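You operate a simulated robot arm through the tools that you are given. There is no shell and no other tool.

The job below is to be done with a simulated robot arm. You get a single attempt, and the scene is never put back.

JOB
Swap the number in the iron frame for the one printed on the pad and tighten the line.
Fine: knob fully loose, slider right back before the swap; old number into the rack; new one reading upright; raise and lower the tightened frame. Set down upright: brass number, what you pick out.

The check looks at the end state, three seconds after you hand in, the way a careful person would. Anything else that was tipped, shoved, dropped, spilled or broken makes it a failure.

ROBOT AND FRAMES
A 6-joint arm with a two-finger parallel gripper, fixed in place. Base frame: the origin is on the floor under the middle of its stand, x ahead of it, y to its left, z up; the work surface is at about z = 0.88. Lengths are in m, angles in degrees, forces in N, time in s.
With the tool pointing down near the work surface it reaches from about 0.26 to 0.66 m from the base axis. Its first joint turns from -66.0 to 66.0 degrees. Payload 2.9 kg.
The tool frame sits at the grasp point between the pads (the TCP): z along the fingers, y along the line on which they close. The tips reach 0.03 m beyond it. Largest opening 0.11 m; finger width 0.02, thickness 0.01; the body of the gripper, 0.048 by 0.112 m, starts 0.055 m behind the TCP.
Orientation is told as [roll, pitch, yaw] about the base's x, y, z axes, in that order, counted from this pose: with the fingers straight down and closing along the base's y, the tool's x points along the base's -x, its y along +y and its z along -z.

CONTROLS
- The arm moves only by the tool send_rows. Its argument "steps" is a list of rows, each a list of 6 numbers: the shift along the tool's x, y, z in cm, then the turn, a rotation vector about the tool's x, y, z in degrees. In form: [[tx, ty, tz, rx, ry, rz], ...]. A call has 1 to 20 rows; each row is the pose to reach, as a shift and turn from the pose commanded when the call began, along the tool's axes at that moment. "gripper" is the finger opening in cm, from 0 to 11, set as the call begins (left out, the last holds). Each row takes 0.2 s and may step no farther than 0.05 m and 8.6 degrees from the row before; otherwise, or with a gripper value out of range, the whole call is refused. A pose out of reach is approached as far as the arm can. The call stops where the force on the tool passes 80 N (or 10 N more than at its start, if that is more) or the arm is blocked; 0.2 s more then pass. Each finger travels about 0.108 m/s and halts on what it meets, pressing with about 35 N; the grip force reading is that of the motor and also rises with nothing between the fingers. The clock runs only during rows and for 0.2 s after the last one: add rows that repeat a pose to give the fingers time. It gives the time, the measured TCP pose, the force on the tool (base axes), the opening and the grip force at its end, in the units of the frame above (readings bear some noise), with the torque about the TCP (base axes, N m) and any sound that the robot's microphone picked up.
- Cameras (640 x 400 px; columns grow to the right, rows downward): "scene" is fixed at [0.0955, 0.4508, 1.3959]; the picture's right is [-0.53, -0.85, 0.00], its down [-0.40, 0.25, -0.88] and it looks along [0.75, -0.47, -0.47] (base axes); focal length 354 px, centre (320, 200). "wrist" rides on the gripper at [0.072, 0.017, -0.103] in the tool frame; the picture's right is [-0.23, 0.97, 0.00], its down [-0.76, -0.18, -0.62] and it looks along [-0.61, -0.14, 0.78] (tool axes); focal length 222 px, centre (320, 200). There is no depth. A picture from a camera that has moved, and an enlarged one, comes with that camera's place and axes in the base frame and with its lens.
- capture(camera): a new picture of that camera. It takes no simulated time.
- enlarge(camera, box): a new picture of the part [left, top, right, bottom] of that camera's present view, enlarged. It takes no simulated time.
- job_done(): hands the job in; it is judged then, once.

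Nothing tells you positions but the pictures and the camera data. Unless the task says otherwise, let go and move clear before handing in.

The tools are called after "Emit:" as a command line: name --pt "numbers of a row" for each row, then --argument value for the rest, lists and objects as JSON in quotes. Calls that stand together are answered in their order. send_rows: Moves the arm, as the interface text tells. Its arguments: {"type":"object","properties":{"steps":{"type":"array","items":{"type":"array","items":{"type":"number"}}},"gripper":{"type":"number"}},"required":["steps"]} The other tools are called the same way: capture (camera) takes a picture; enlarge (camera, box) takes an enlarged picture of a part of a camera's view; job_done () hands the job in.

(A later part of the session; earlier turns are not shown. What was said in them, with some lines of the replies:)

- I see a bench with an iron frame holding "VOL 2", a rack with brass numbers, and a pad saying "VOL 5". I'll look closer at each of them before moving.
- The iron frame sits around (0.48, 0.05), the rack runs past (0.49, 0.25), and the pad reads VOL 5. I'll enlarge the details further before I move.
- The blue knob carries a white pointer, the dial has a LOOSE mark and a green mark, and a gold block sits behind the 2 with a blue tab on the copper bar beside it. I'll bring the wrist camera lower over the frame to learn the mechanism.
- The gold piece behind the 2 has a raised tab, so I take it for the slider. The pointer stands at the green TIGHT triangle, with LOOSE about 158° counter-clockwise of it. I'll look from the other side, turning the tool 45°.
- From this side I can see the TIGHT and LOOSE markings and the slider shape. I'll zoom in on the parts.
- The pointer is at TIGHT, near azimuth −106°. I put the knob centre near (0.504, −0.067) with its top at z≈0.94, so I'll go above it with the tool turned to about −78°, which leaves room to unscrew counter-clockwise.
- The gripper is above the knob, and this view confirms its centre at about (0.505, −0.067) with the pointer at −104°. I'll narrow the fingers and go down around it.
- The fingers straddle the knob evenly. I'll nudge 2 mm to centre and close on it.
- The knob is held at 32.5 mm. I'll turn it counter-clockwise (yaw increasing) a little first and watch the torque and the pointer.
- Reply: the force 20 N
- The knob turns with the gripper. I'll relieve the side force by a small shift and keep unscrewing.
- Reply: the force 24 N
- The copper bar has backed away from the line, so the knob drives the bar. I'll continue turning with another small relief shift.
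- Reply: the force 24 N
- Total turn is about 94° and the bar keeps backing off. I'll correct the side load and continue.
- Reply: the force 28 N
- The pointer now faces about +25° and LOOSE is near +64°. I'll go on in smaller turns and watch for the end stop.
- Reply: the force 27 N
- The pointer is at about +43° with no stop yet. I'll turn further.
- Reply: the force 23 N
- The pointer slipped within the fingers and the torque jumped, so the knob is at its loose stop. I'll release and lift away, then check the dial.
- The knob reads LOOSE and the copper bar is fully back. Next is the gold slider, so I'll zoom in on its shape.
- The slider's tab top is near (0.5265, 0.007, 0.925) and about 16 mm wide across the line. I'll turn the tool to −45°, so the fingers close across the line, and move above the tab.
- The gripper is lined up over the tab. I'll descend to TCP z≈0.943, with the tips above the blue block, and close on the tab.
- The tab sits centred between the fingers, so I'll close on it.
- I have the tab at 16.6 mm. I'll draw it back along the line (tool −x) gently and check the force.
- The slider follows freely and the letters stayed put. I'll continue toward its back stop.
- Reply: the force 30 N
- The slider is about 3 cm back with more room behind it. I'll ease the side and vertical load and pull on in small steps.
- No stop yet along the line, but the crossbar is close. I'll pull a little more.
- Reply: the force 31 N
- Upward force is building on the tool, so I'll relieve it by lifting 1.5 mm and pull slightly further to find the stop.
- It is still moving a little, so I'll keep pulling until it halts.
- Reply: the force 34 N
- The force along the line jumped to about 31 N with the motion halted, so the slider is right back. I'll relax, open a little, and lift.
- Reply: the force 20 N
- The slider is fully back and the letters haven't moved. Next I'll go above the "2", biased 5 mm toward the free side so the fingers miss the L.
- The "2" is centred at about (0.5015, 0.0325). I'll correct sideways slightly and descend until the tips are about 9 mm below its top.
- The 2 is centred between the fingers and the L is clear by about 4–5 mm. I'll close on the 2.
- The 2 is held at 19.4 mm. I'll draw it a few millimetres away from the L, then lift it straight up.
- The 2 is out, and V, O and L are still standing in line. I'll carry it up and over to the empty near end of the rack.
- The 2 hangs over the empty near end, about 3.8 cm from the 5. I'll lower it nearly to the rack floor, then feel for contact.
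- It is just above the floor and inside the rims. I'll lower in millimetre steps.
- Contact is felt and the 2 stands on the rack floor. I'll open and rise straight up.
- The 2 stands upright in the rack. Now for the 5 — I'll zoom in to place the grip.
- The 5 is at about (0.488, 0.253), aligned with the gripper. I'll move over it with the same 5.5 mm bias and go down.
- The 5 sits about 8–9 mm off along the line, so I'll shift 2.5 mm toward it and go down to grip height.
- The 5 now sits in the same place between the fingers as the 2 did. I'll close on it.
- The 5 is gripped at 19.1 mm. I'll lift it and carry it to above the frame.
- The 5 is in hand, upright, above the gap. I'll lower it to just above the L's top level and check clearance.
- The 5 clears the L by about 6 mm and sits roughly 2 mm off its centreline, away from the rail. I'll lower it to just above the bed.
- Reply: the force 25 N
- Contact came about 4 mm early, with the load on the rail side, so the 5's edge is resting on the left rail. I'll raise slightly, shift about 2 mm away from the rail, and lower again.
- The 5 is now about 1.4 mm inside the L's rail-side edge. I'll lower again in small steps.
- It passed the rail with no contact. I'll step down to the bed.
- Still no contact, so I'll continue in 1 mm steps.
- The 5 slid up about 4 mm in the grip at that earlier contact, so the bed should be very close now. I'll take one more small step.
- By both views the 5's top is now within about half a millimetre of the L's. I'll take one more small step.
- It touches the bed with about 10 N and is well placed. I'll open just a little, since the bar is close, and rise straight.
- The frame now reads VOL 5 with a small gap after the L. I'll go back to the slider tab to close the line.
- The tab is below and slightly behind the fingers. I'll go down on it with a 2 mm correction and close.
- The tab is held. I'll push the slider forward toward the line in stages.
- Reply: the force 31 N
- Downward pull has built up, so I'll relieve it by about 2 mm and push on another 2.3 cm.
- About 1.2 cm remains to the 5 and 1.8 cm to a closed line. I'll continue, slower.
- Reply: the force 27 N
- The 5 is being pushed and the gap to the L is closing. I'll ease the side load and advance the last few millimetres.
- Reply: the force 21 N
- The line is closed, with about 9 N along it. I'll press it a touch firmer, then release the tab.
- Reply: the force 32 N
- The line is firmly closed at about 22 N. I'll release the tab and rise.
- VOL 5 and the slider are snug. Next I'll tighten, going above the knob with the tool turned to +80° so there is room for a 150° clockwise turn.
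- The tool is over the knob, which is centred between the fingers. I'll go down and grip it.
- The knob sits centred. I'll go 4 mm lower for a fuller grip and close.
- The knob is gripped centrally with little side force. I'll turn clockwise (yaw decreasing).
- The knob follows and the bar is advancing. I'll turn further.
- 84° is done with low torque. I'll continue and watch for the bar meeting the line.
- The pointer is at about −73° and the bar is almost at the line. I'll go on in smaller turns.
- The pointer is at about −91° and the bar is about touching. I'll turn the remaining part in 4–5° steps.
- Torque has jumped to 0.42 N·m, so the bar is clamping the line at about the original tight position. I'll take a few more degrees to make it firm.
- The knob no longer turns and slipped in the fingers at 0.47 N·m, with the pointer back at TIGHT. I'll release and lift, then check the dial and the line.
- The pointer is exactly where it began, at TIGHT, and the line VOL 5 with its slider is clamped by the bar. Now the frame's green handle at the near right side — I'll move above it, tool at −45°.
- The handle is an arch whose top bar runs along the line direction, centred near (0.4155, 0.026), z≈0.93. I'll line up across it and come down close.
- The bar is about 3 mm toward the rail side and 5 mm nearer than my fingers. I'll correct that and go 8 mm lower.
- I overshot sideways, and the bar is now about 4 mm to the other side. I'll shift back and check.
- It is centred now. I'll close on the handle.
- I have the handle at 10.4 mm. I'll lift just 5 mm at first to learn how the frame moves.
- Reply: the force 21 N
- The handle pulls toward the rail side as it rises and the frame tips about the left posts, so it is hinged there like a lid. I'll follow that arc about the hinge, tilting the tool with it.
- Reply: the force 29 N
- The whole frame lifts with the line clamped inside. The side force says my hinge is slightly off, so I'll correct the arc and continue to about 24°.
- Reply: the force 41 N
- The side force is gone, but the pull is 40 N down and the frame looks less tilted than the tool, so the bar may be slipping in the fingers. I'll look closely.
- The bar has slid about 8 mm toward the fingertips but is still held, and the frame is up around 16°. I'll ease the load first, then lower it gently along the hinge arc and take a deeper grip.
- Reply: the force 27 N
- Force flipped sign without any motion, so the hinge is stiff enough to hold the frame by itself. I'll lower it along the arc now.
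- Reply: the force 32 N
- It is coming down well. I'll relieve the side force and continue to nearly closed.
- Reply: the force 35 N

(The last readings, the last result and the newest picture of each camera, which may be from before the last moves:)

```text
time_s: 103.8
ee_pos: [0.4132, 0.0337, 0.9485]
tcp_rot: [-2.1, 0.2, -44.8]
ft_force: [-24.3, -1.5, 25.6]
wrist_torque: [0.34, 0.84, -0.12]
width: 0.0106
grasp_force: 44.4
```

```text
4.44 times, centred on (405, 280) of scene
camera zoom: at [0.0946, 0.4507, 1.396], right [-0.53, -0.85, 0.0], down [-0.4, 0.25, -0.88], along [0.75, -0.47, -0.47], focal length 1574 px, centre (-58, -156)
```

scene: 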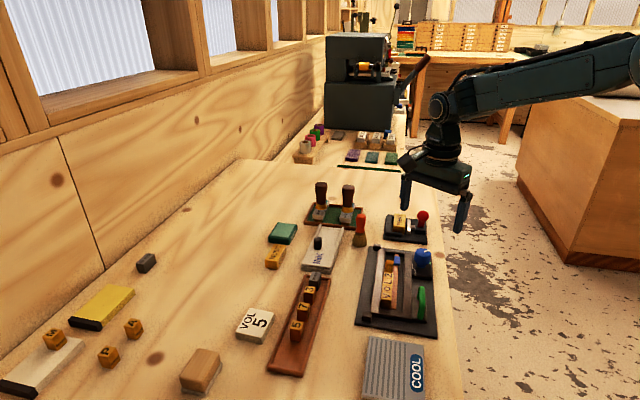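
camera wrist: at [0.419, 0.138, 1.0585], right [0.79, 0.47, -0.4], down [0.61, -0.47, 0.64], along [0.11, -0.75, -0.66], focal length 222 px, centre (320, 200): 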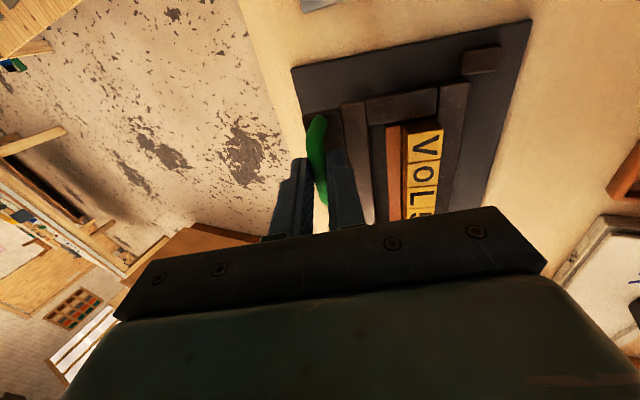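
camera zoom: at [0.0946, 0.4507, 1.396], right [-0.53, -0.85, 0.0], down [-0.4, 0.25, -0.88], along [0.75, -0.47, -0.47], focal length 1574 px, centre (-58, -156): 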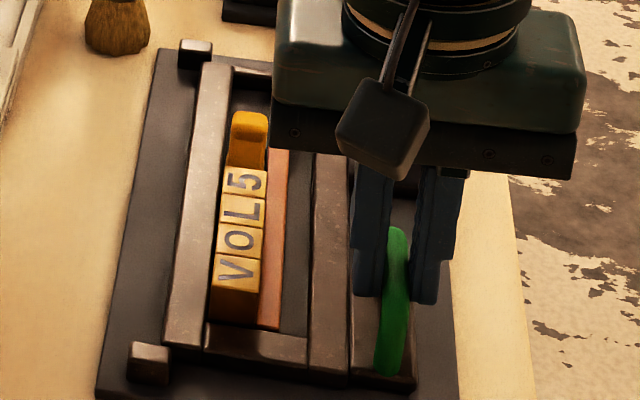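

The frame is back down at rest. I'll straighten the tool, open, and take a deeper grip.

Emit:
send_rows --pt "0 0.1 -0.15 -2 0 0" --pt "0 0.1 -0.15 -2 0 0"

Emit:
send_rows --pt "0 0 0 0 0 0" --pt "0 0 0 0 0 0" --pt "0 0 0 0 0 0" --gripper 3.4

Emit:
enlarge --camera "wrist" --box '[240, 80, 400, 220]'

Emit:
enlarge --camera "scene" --box '[360, 235, 450, 335]'

```text
time_s: 104.4
ee_pos: [0.4132, 0.031, 0.9476]
tcp_rot: [-0.3, 0.3, -45.0]
ft_force: [-28.7, -3.5, 25.4]
wrist_torque: [-0.34, 0.42, 0.02]
width: 0.0107
grasp_force: 45.6
```

```text
time_s: 105.2
ee_pos: [0.4166, 0.0322, 0.9476]
tcp_rot: [0.0, 0.0, -44.9]
ft_force: [-0.1, -0.7, -0.8]
wrist_torque: [-0.02, 0.0, 0.03]
width: 0.034
grasp_force: 0.2
```

```text
2.86 times, centred on (320, 150) of wrist
camera zoom: at [0.377, 0.0935, 1.0512], right [0.85, 0.53, 0.0], down [0.41, -0.66, 0.62], along [0.33, -0.53, -0.78], focal length 635 px, centre (320, 343)
```

zoom: 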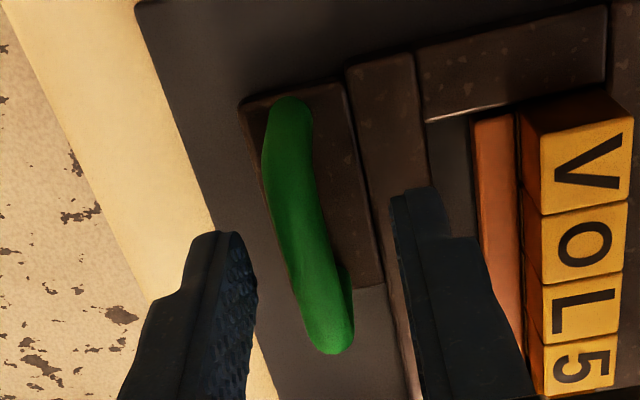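

```text
4.00 times, centred on (405, 285) of scene
camera zoom: at [0.0955, 0.4508, 1.3959], right [-0.53, -0.85, 0.0], down [-0.4, 0.25, -0.88], along [0.75, -0.47, -0.47], focal length 1417 px, centre (-20, -140)
```

zoom: 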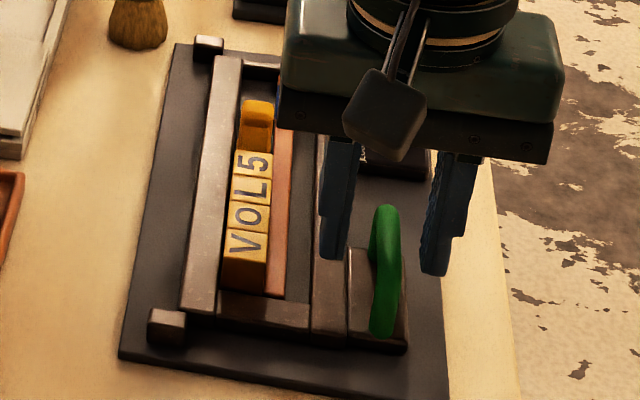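

The frame rests flat and the line is intact. I'll recentre 3 mm, go 1.5 cm deeper, and close.

Emit:
send_rows --pt "0 -0.3 0 0 0 0" --pt "0 -0.3 0.6 0 0 0" --pt "0 -0.3 1.2 0 0 0" --pt "0 -0.3 1.5 0 0 0" --pt "0 -0.3 1.5 0 0 0"

Emit:
enlarge --camera "wrist" --box '[240, 80, 400, 220]'

Emit:
enlarge --camera "scene" --box '[385, 260, 445, 330]'

```text
time_s: 106.4
ee_pos: [0.4138, 0.0294, 0.9316]
tcp_rot: [0.1, 0.0, -45.0]
ft_force: [0.8, -0.2, -0.6]
wrist_torque: [0.0, -0.02, 0.01]
width: 0.0341
grasp_force: 0.0
```

```text
2.86 times, centred on (320, 150) of wrist
camera zoom: at [0.3746, 0.0912, 1.0362], right [0.85, 0.53, 0.0], down [0.41, -0.66, 0.62], along [0.33, -0.53, -0.78], focal length 635 px, centre (320, 343)
```

zoom: 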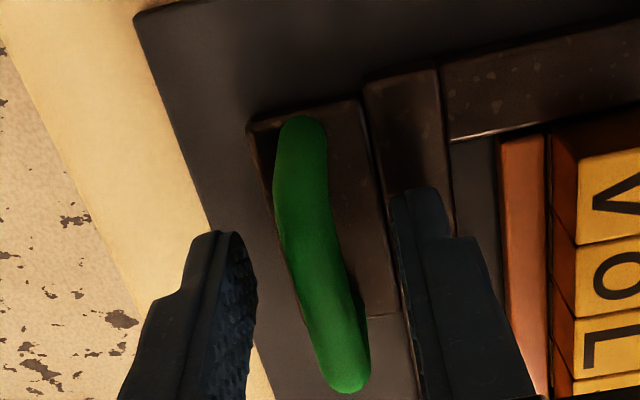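

```text
5.71 times, centred on (415, 295) of scene
camera zoom: at [0.0955, 0.4508, 1.3959], right [-0.53, -0.85, 0.0], down [-0.4, 0.25, -0.88], along [0.75, -0.47, -0.47], focal length 2024 px, centre (-223, -343)
```

zoom: 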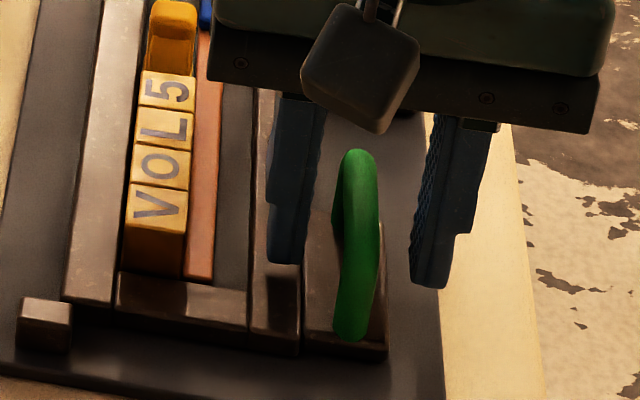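

The deeper grip is lined up. I'll close, then raise along a refined arc to 12° and read the forces.

Emit:
send_rows --pt "0 0 0 0 0 0" --pt "0 0 0 0 0 0" --pt "0 0 0 0 0 0" --gripper 0.2

Emit:
send_rows --pt "0 0.06 -0.17 1 0 0" --pt "0 0.12 -0.33 2 0 0" --pt "0 0.25 -0.66 4 0 0" --pt "0 0.4 -0.98 6 0 0" --pt "0 0.55 -1.31 8 0 0" --pt "0 0.72 -1.62 10 0 0" --pt "0 0.89 -1.93 12 0 0" --pt "0 0.89 -1.93 12 0 0"

Emit:
enlarge --camera "scene" --box '[345, 225, 465, 345]'

Emit:
enlarge --camera "wrist" --box '[240, 60, 460, 230]'

```text
time_s: 107.2
ee_pos: [0.4151, 0.029, 0.9336]
tcp_rot: [0.1, 0.0, -44.8]
ft_force: [6.5, 6.1, -4.2]
wrist_torque: [0.07, -0.01, -0.1]
width: 0.0108
grasp_force: 45.2
```

```text
time_s: 109.0
ee_pos: [0.4221, 0.038, 0.9522]
tcp_rot: [-11.8, -0.1, -44.7]
ft_force: [17.5, 20.3, -23.4]
wrist_torque: [-0.13, -0.42, -0.21]
width: 0.0103
grasp_force: 44.5
```

```text
3.33 times, centred on (405, 285) of scene
camera zoom: at [0.0963, 0.4513, 1.3957], right [-0.53, -0.85, 0.0], down [-0.4, 0.25, -0.88], along [0.75, -0.47, -0.47], focal length 1181 px, centre (37, -83)
```

zoom: 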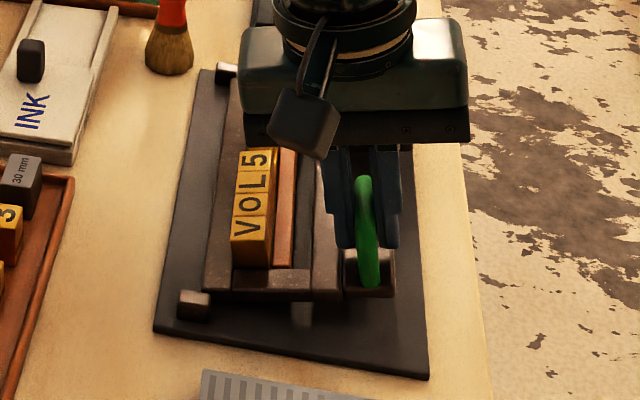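

```text
2.35 times, centred on (350, 145) of wrist
camera zoom: at [0.3973, 0.1144, 1.0497], right [0.83, 0.52, -0.2], down [0.51, -0.57, 0.65], along [0.22, -0.64, -0.74], focal length 523 px, centre (249, 329)
```

zoom: 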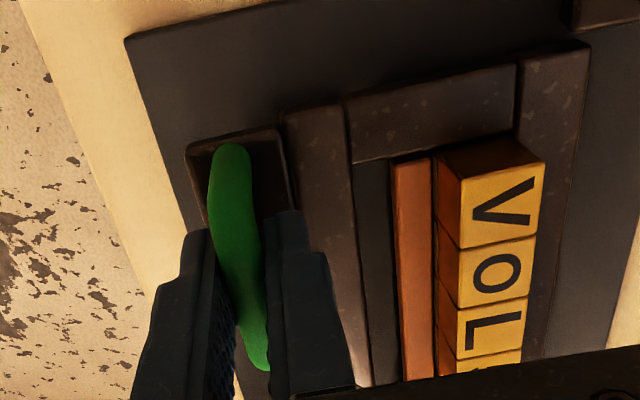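

The force now pulls the opposite way, so the hinge height lies between my two guesses. With that corrected I'll go to 16° and watch for a stop.

Emit:
send_rows --pt "0 0.11 -0.01 0 0 0" --pt "0 0.18 -0.17 1 0 0" --pt "0 0.25 -0.34 2 0 0" --pt "0 0.33 -0.5 3 0 0" --pt "0 0.4 -0.67 4 0 0" --pt "0 0.4 -0.67 4 0 0"

Emit:
enlarge --camera "scene" --box '[345, 225, 465, 345]'

Emit:
enlarge --camera "wrist" --box '[240, 60, 460, 230]'

```text
time_s: 110.4
ee_pos: [0.4256, 0.0405, 0.9577]
tcp_rot: [-15.8, -0.1, -44.7]
ft_force: [19.9, 14.8, -23.9]
wrist_torque: [0.35, 0.05, -0.22]
width: 0.0103
grasp_force: 45.2
```

```text
3.33 times, centred on (405, 285) of scene
camera zoom: at [0.0964, 0.4512, 1.3957], right [-0.53, -0.85, 0.0], down [-0.4, 0.25, -0.88], along [0.75, -0.47, -0.47], focal length 1181 px, centre (37, -83)
```

zoom: 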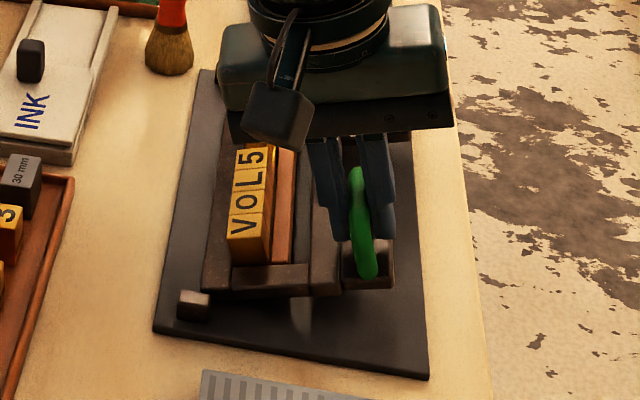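

```text
2.35 times, centred on (350, 145) of wrist
camera zoom: at [0.4051, 0.1223, 1.0522], right [0.82, 0.5, -0.26], down [0.54, -0.54, 0.65], along [0.19, -0.68, -0.71], focal length 523 px, centre (249, 329)
```

zoom: 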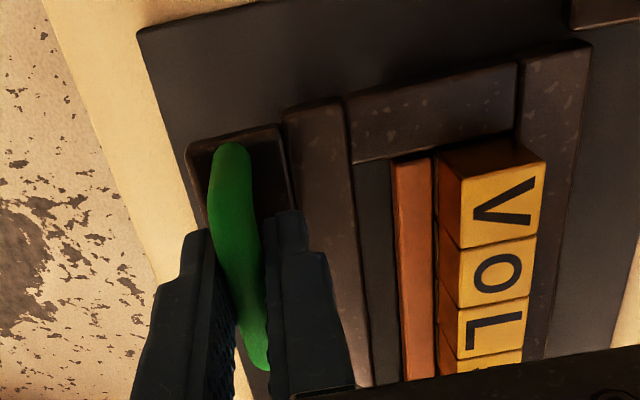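

The wrist view of the frame is unchanged from 12° to 16°, so it rises rigidly with the tool and the line holds. I'll correct the arc radius slightly and continue to 20°.

Emit:
send_rows --pt "0 0.12 0.05 0 0 0" --pt "0 0.2 -0.11 1 0 0" --pt "0 0.27 -0.27 2 0 0" --pt "0 0.35 -0.43 3 0 0" --pt "0 0.43 -0.59 4 0 0" --pt "0 0.43 -0.59 4 0 0"

Emit:
enlarge --camera "wrist" --box '[240, 60, 460, 230]'

```text
time_s: 111.8
ee_pos: [0.4265, 0.0428, 0.9611]
tcp_rot: [-20.4, 0.2, -45.2]
ft_force: [-5.5, -22.3, -32.5]
wrist_torque: [0.04, 0.17, 0.27]
width: 0.0107
grasp_force: 44.7
```

```text
2.35 times, centred on (350, 145) of wrist
camera zoom: at [0.4124, 0.1296, 1.0527], right [0.81, 0.48, -0.34], down [0.57, -0.51, 0.64], along [0.14, -0.72, -0.69], focal length 523 px, centre (249, 329)
```

zoom: 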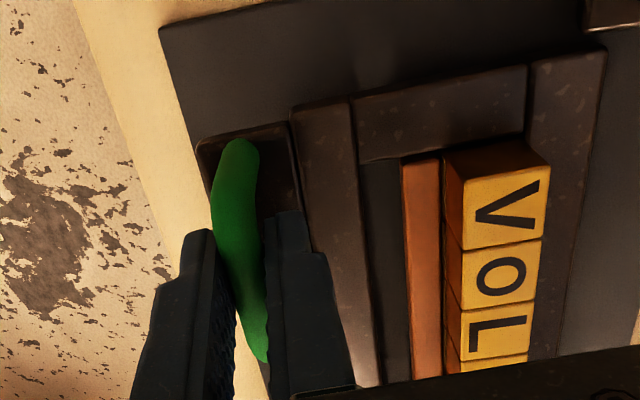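

The frame has reached its top stop at about 17°: the force along the arc jumped while the frame held still, and VOL 5 stayed clamped. I'll lower it gently along the arc.

Emit:
send_rows --pt "0 -0.14 0.23 -2 0 0" --pt "0 -0.28 0.46 -4 0 0" --pt "0 -0.41 0.8 -6 0 0" --pt "0 -0.53 1.14 -8 0 0" --pt "0 -0.62 1.49 -10 0 0" --pt "0 -0.71 1.84 -12 0 0" --pt "0 -0.71 1.84 -12 0 0"

Emit:
enlarge --camera "scene" --box '[345, 225, 465, 345]'

Emit:
enlarge --camera "wrist" --box '[240, 60, 460, 230]'

```text
time_s: 113.4
ee_pos: [0.4181, 0.0342, 0.9477]
tcp_rot: [-8.0, -0.1, -45.1]
ft_force: [-6.3, -18.0, 4.2]
wrist_torque: [-0.65, -0.4, 0.41]
width: 0.0109
grasp_force: 45.4
```

```text
3.33 times, centred on (405, 285) of scene
camera zoom: at [0.0953, 0.4503, 1.3961], right [-0.53, -0.85, 0.0], down [-0.4, 0.25, -0.88], along [0.75, -0.47, -0.47], focal length 1181 px, centre (37, -83)
```

zoom: 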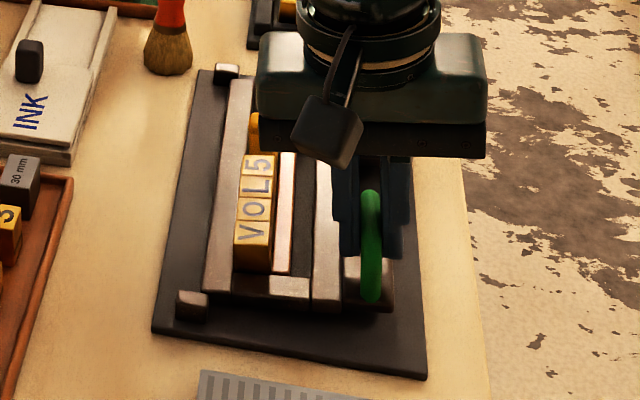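

```text
2.35 times, centred on (350, 145) of wrist
camera zoom: at [0.3889, 0.1071, 1.0474], right [0.84, 0.52, -0.14], down [0.47, -0.6, 0.64], along [0.25, -0.61, -0.75], focal length 523 px, centre (249, 329)
```

zoom: 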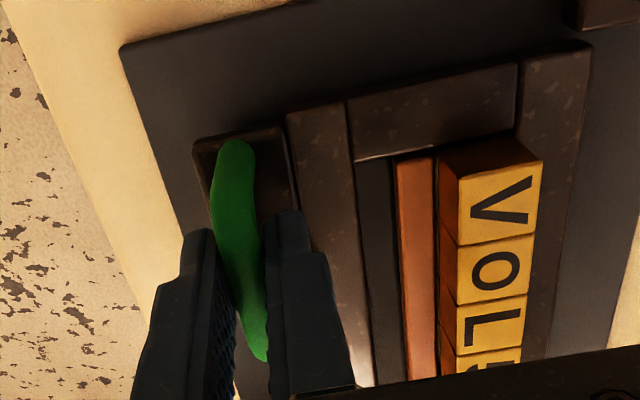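

Down to about 8° and well controlled. I'll lower the rest slowly to the bed.

Emit:
send_rows --pt "0 -0.17 0.34 -2 0 0" --pt "0 -0.34 0.67 -4 0 0" --pt "0 -0.48 1.0 -6 0 0" --pt "0 -0.61 1.25 -8 0 0" --pt "0 -0.61 1.25 -8 0 0"

Emit:
enlarge --camera "scene" --box '[345, 225, 465, 345]'

```text
time_s: 114.6
ee_pos: [0.4139, 0.0312, 0.9378]
tcp_rot: [0.4, -0.2, -44.8]
ft_force: [-1.2, -1.6, 13.8]
wrist_torque: [0.29, 0.24, -0.22]
width: 0.0106
grasp_force: 44.8
```

```text
3.33 times, centred on (405, 285) of scene
camera zoom: at [0.0953, 0.4507, 1.396], right [-0.53, -0.85, 0.0], down [-0.4, 0.25, -0.88], along [0.75, -0.47, -0.47], focal length 1181 px, centre (37, -83)
```

zoom: 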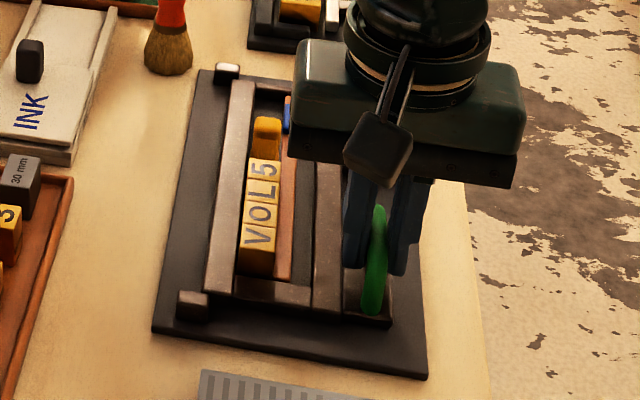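

The frame has met its bed with 14 N upward. I'll press 1 mm more to be sure it is fully down, then release.

Emit:
send_rows --pt "0 0 0.1 0 0 0" --pt "0 0 0.1 0 0 0"

Emit:
send_rows --pt "0 0 -0.1 0 0 0" --pt "0 0 -0.1 0 0 0"

Emit:
send_rows --pt "0 0 0 0 0 0" --pt "0 0 0 0 0 0" --pt "0 0 -3 0 0 0" --pt "0 0 -7 0 0 0" --pt "0 0 -10 0 0 0" --pt "0 0 -10 0 0 0" --gripper 3.6

Emit:
capture --camera "wrist"

Emit:
enlarge --camera "scene" --box '[345, 225, 465, 345]'

Emit:
enlarge --camera "wrist" --box '[240, 30, 460, 200]'

```text
time_s: 115.2
ee_pos: [0.4143, 0.0307, 0.9376]
tcp_rot: [0.2, -0.1, -44.8]
ft_force: [-5.4, 6.1, 38.6]
wrist_torque: [0.11, 0.07, -0.1]
width: 0.0106
grasp_force: 45.2
```

```text
time_s: 115.8
ee_pos: [0.4138, 0.0305, 0.9373]
tcp_rot: [0.2, 0.0, -44.9]
ft_force: [1.7, 6.6, 30.3]
wrist_torque: [0.11, -0.03, -0.13]
width: 0.0107
grasp_force: 44.8
```

```text
time_s: 117.2
ee_pos: [0.4124, 0.0285, 1.0383]
tcp_rot: [0.0, 0.0, -45.0]
ft_force: [-0.1, -0.7, -0.1]
wrist_torque: [-0.01, 0.03, 0.05]
width: 0.036
grasp_force: 0.2
```

```text
taken
camera wrist: at [0.3731, 0.0902, 1.1414], right [0.85, 0.53, 0.0], down [0.41, -0.66, 0.62], along [0.33, -0.53, -0.78], focal length 222 px, centre (320, 200)
```

wrist: 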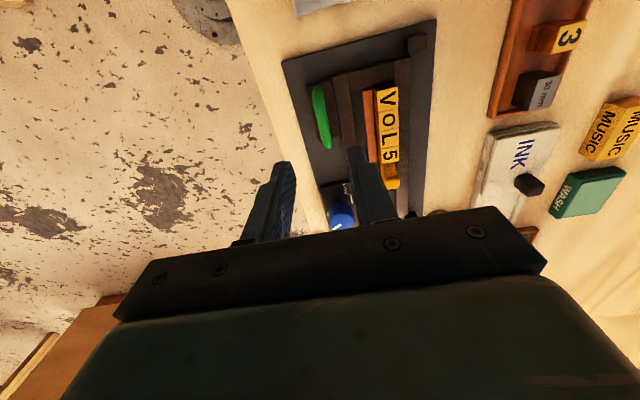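

```text
3.33 times, centred on (405, 285) of scene
camera zoom: at [0.0955, 0.4508, 1.3959], right [-0.53, -0.85, 0.0], down [-0.4, 0.25, -0.88], along [0.75, -0.47, -0.47], focal length 1181 px, centre (37, -83)
```

zoom: 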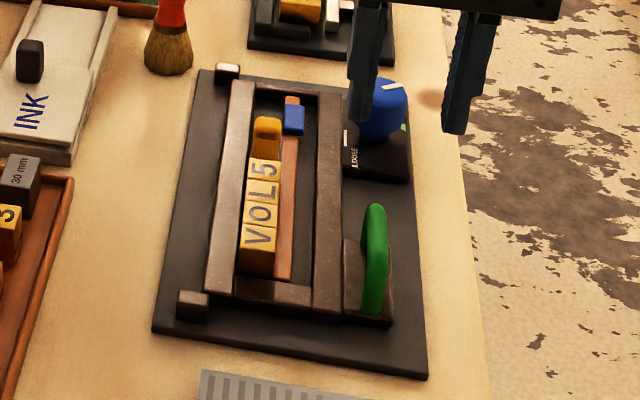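

```text
2.35 times, centred on (350, 115) of wrist
camera zoom: at [0.3731, 0.0902, 1.1414], right [0.85, 0.53, 0.0], down [0.41, -0.66, 0.62], along [0.33, -0.53, -0.78], focal length 523 px, centre (249, 400)
```

zoom: 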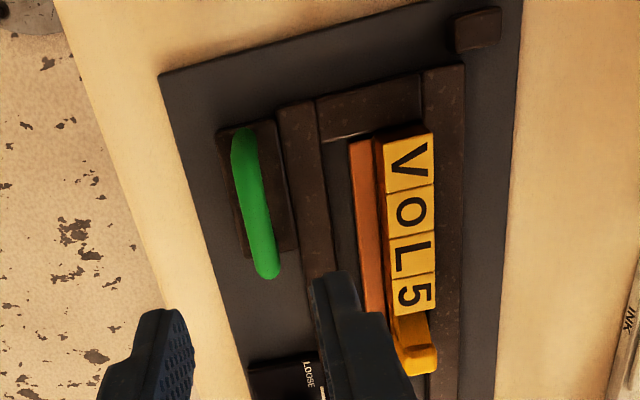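

The frame is down and reads VOL 5. I'll rise and move clear, then compare everything with the opening picture.

Emit:
send_rows --pt "0 0 -4 0 0 0" --pt "0 0 -8 0 0 0" --pt "0 0 -12 0 0 0" --pt "0 0 -16 0 0 0" --pt "4 0 -19 0 0 7.5" --pt "7 0 -19 0 0 7.5" --pt "7 0 -19 0 0 0" --pt "7 0 -19 0 0 0" --gripper 8

Emit:
capture --camera "scene"

Emit:
enlarge --camera "scene" --box '[380, 245, 440, 285]'

Emit:
enlarge --camera "scene" --box '[340, 230, 460, 350]'

Emit:
enlarge --camera "scene" --box '[230, 260, 350, 390]'

Emit:
capture --camera "wrist"

```text
time_s: 119.0
ee_pos: [0.3621, 0.0786, 1.2244]
tcp_rot: [0.0, 0.1, -44.9]
ft_force: [0.1, -0.9, 0.5]
wrist_torque: [0.0, 0.0, 0.01]
width: 0.0799
grasp_force: 0.1
```

```text
taken
```

scene: 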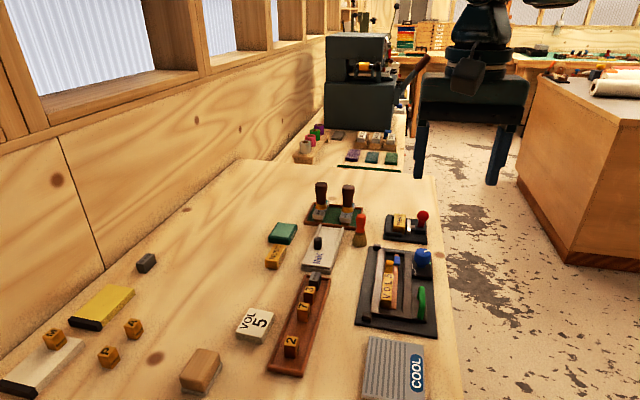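

```text
10.00 times, centred on (410, 265) of scene
camera zoom: at [0.0955, 0.4508, 1.3959], right [-0.53, -0.85, 0.0], down [-0.4, 0.25, -0.88], along [0.75, -0.47, -0.47], focal length 3542 px, centre (-580, -450)
```

zoom: 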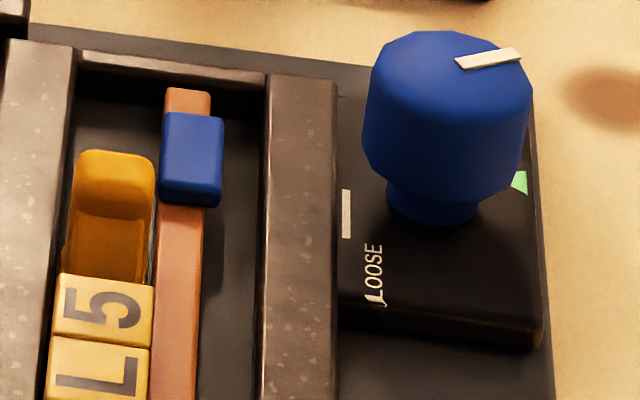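

```text
3.33 times, centred on (400, 290) of scene
camera zoom: at [0.0955, 0.4508, 1.3959], right [-0.53, -0.85, 0.0], down [-0.4, 0.25, -0.88], along [0.75, -0.47, -0.47], focal length 1181 px, centre (53, -100)
```

zoom: 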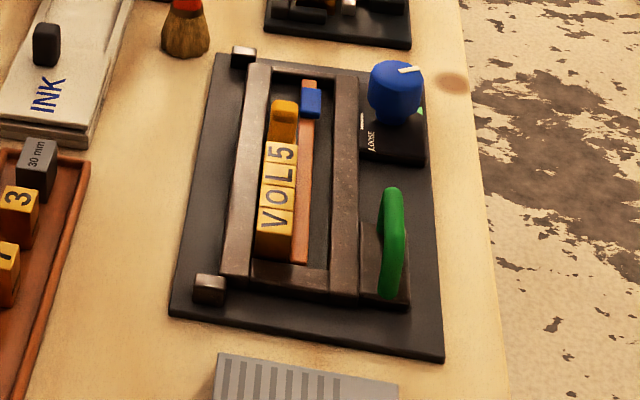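

```text
3.08 times, centred on (290, 325) of scene
camera zoom: at [0.0955, 0.4508, 1.3959], right [-0.53, -0.85, 0.0], down [-0.4, 0.25, -0.88], along [0.75, -0.47, -0.47], focal length 1090 px, centre (412, -185)
```

zoom: 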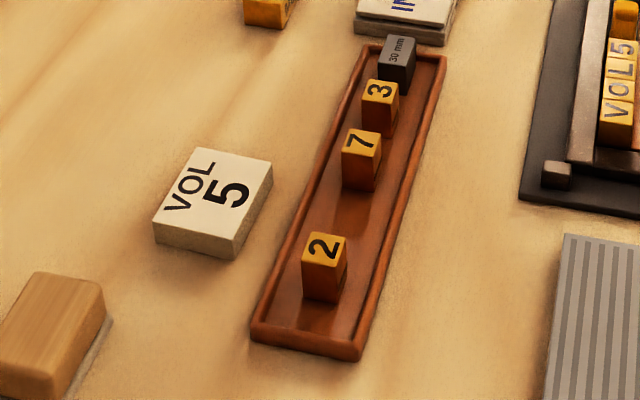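

```text
taken
camera wrist: at [0.3234, 0.1406, 1.3285], right [0.85, 0.53, 0.0], down [0.41, -0.66, 0.62], along [0.33, -0.53, -0.78], focal length 222 px, centre (320, 200)
```

wrist: 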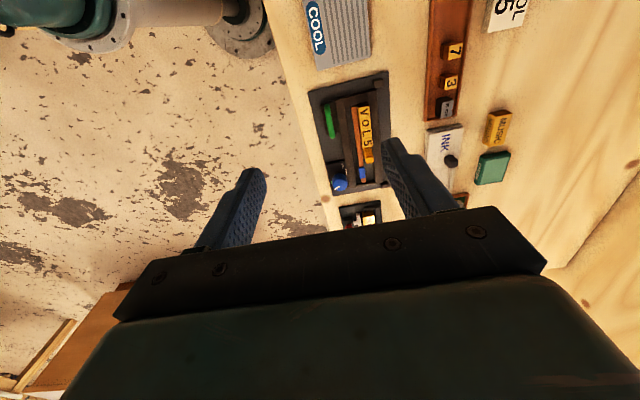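

Everything matches the opening picture apart from the swap. I'll take a last close look at the line and slider before handing in.

Emit:
enlarge --camera "wrist" --box '[330, 80, 400, 200]'

Emit:
enlarge --camera "scene" --box '[370, 260, 420, 320]'

Emit:
enlarge --camera "scene" --box '[260, 170, 440, 280]'

```text
3.33 times, centred on (365, 140) of wrist
camera zoom: at [0.3234, 0.1406, 1.3285], right [0.85, 0.53, 0.0], down [0.41, -0.66, 0.62], along [0.33, -0.53, -0.78], focal length 740 px, centre (170, 400)
```

zoom: 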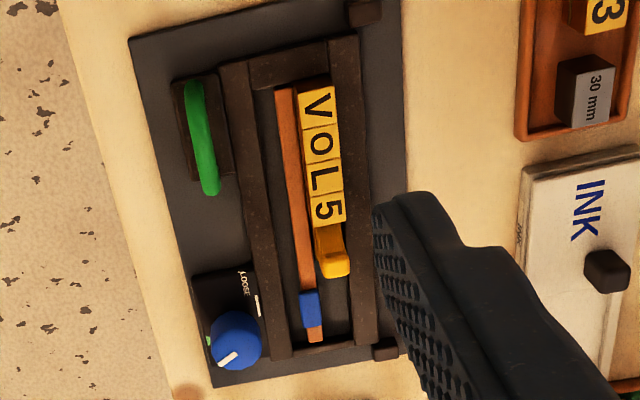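

```text
6.67 times, centred on (395, 290) of scene
camera zoom: at [0.0955, 0.4508, 1.3959], right [-0.53, -0.85, 0.0], down [-0.4, 0.25, -0.88], along [0.75, -0.47, -0.47], focal length 2361 px, centre (-180, -400)
```

zoom: 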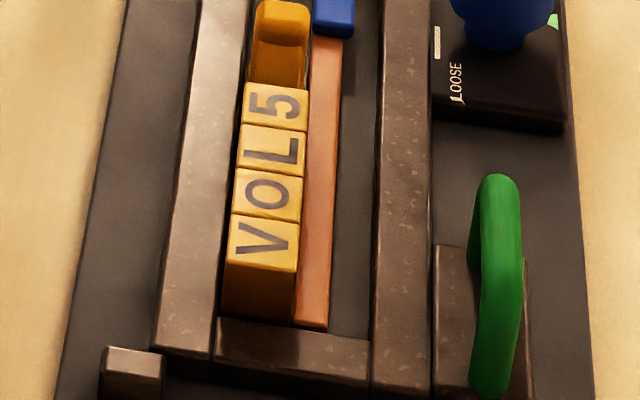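

```text
3.56 times, centred on (350, 225) of scene
camera zoom: at [0.0955, 0.4508, 1.3959], right [-0.53, -0.85, 0.0], down [-0.4, 0.25, -0.88], along [0.75, -0.47, -0.47], focal length 1259 px, centre (213, 111)
```

zoom: 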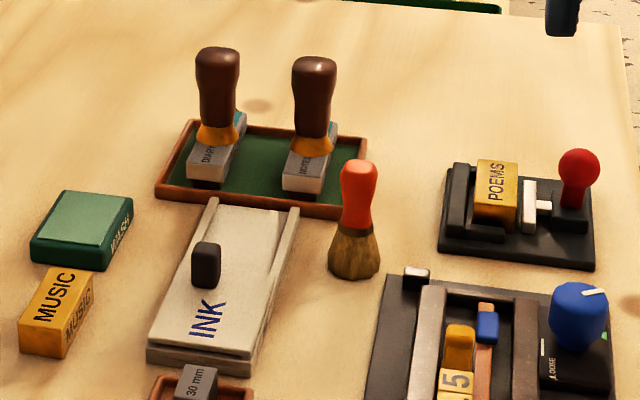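

The frame reads VOL 5 upright with the slider against it and the knob at TIGHT. The 2 stands upright in the rack, the frame was raised to its stop and is back down flat, nothing else moved, and the arm is clear. I'm handing in.

Emit:
job_done

```text
The job is handed in.
```

The iron frame now reads VOL 5, with the line tight, and I've handed the job in. I don't have the check's result.

- **Before the swap:** I turned the knob to its LOOSE stop and drew the slider right back until it halted.
- **The numbers:** The old 2 stands upright at the near end of the rack. The brass 5 is in the frame next to the L, reading upright. On the first try at setting it in, it caught on the rail and slid about 4 mm in the fingers. I lifted it, shifted it and set it down on the bed.
- **Tightening:** I slid the slider up against the line and turned the knob until it would go no further, with its pointer back where it started, at TIGHT.
- **Raise and lower:** The frame is hinged along its left side. I raised it to what seemed to be its stop, about 17°, and VOL 5 stayed clamped. I had to lift it twice because the handle slipped in the fingers the first time, but it was never dropped and is back down flat.

Comparing pictures from before and after, nothing else on the bench looks moved. The arm is clear of everything.
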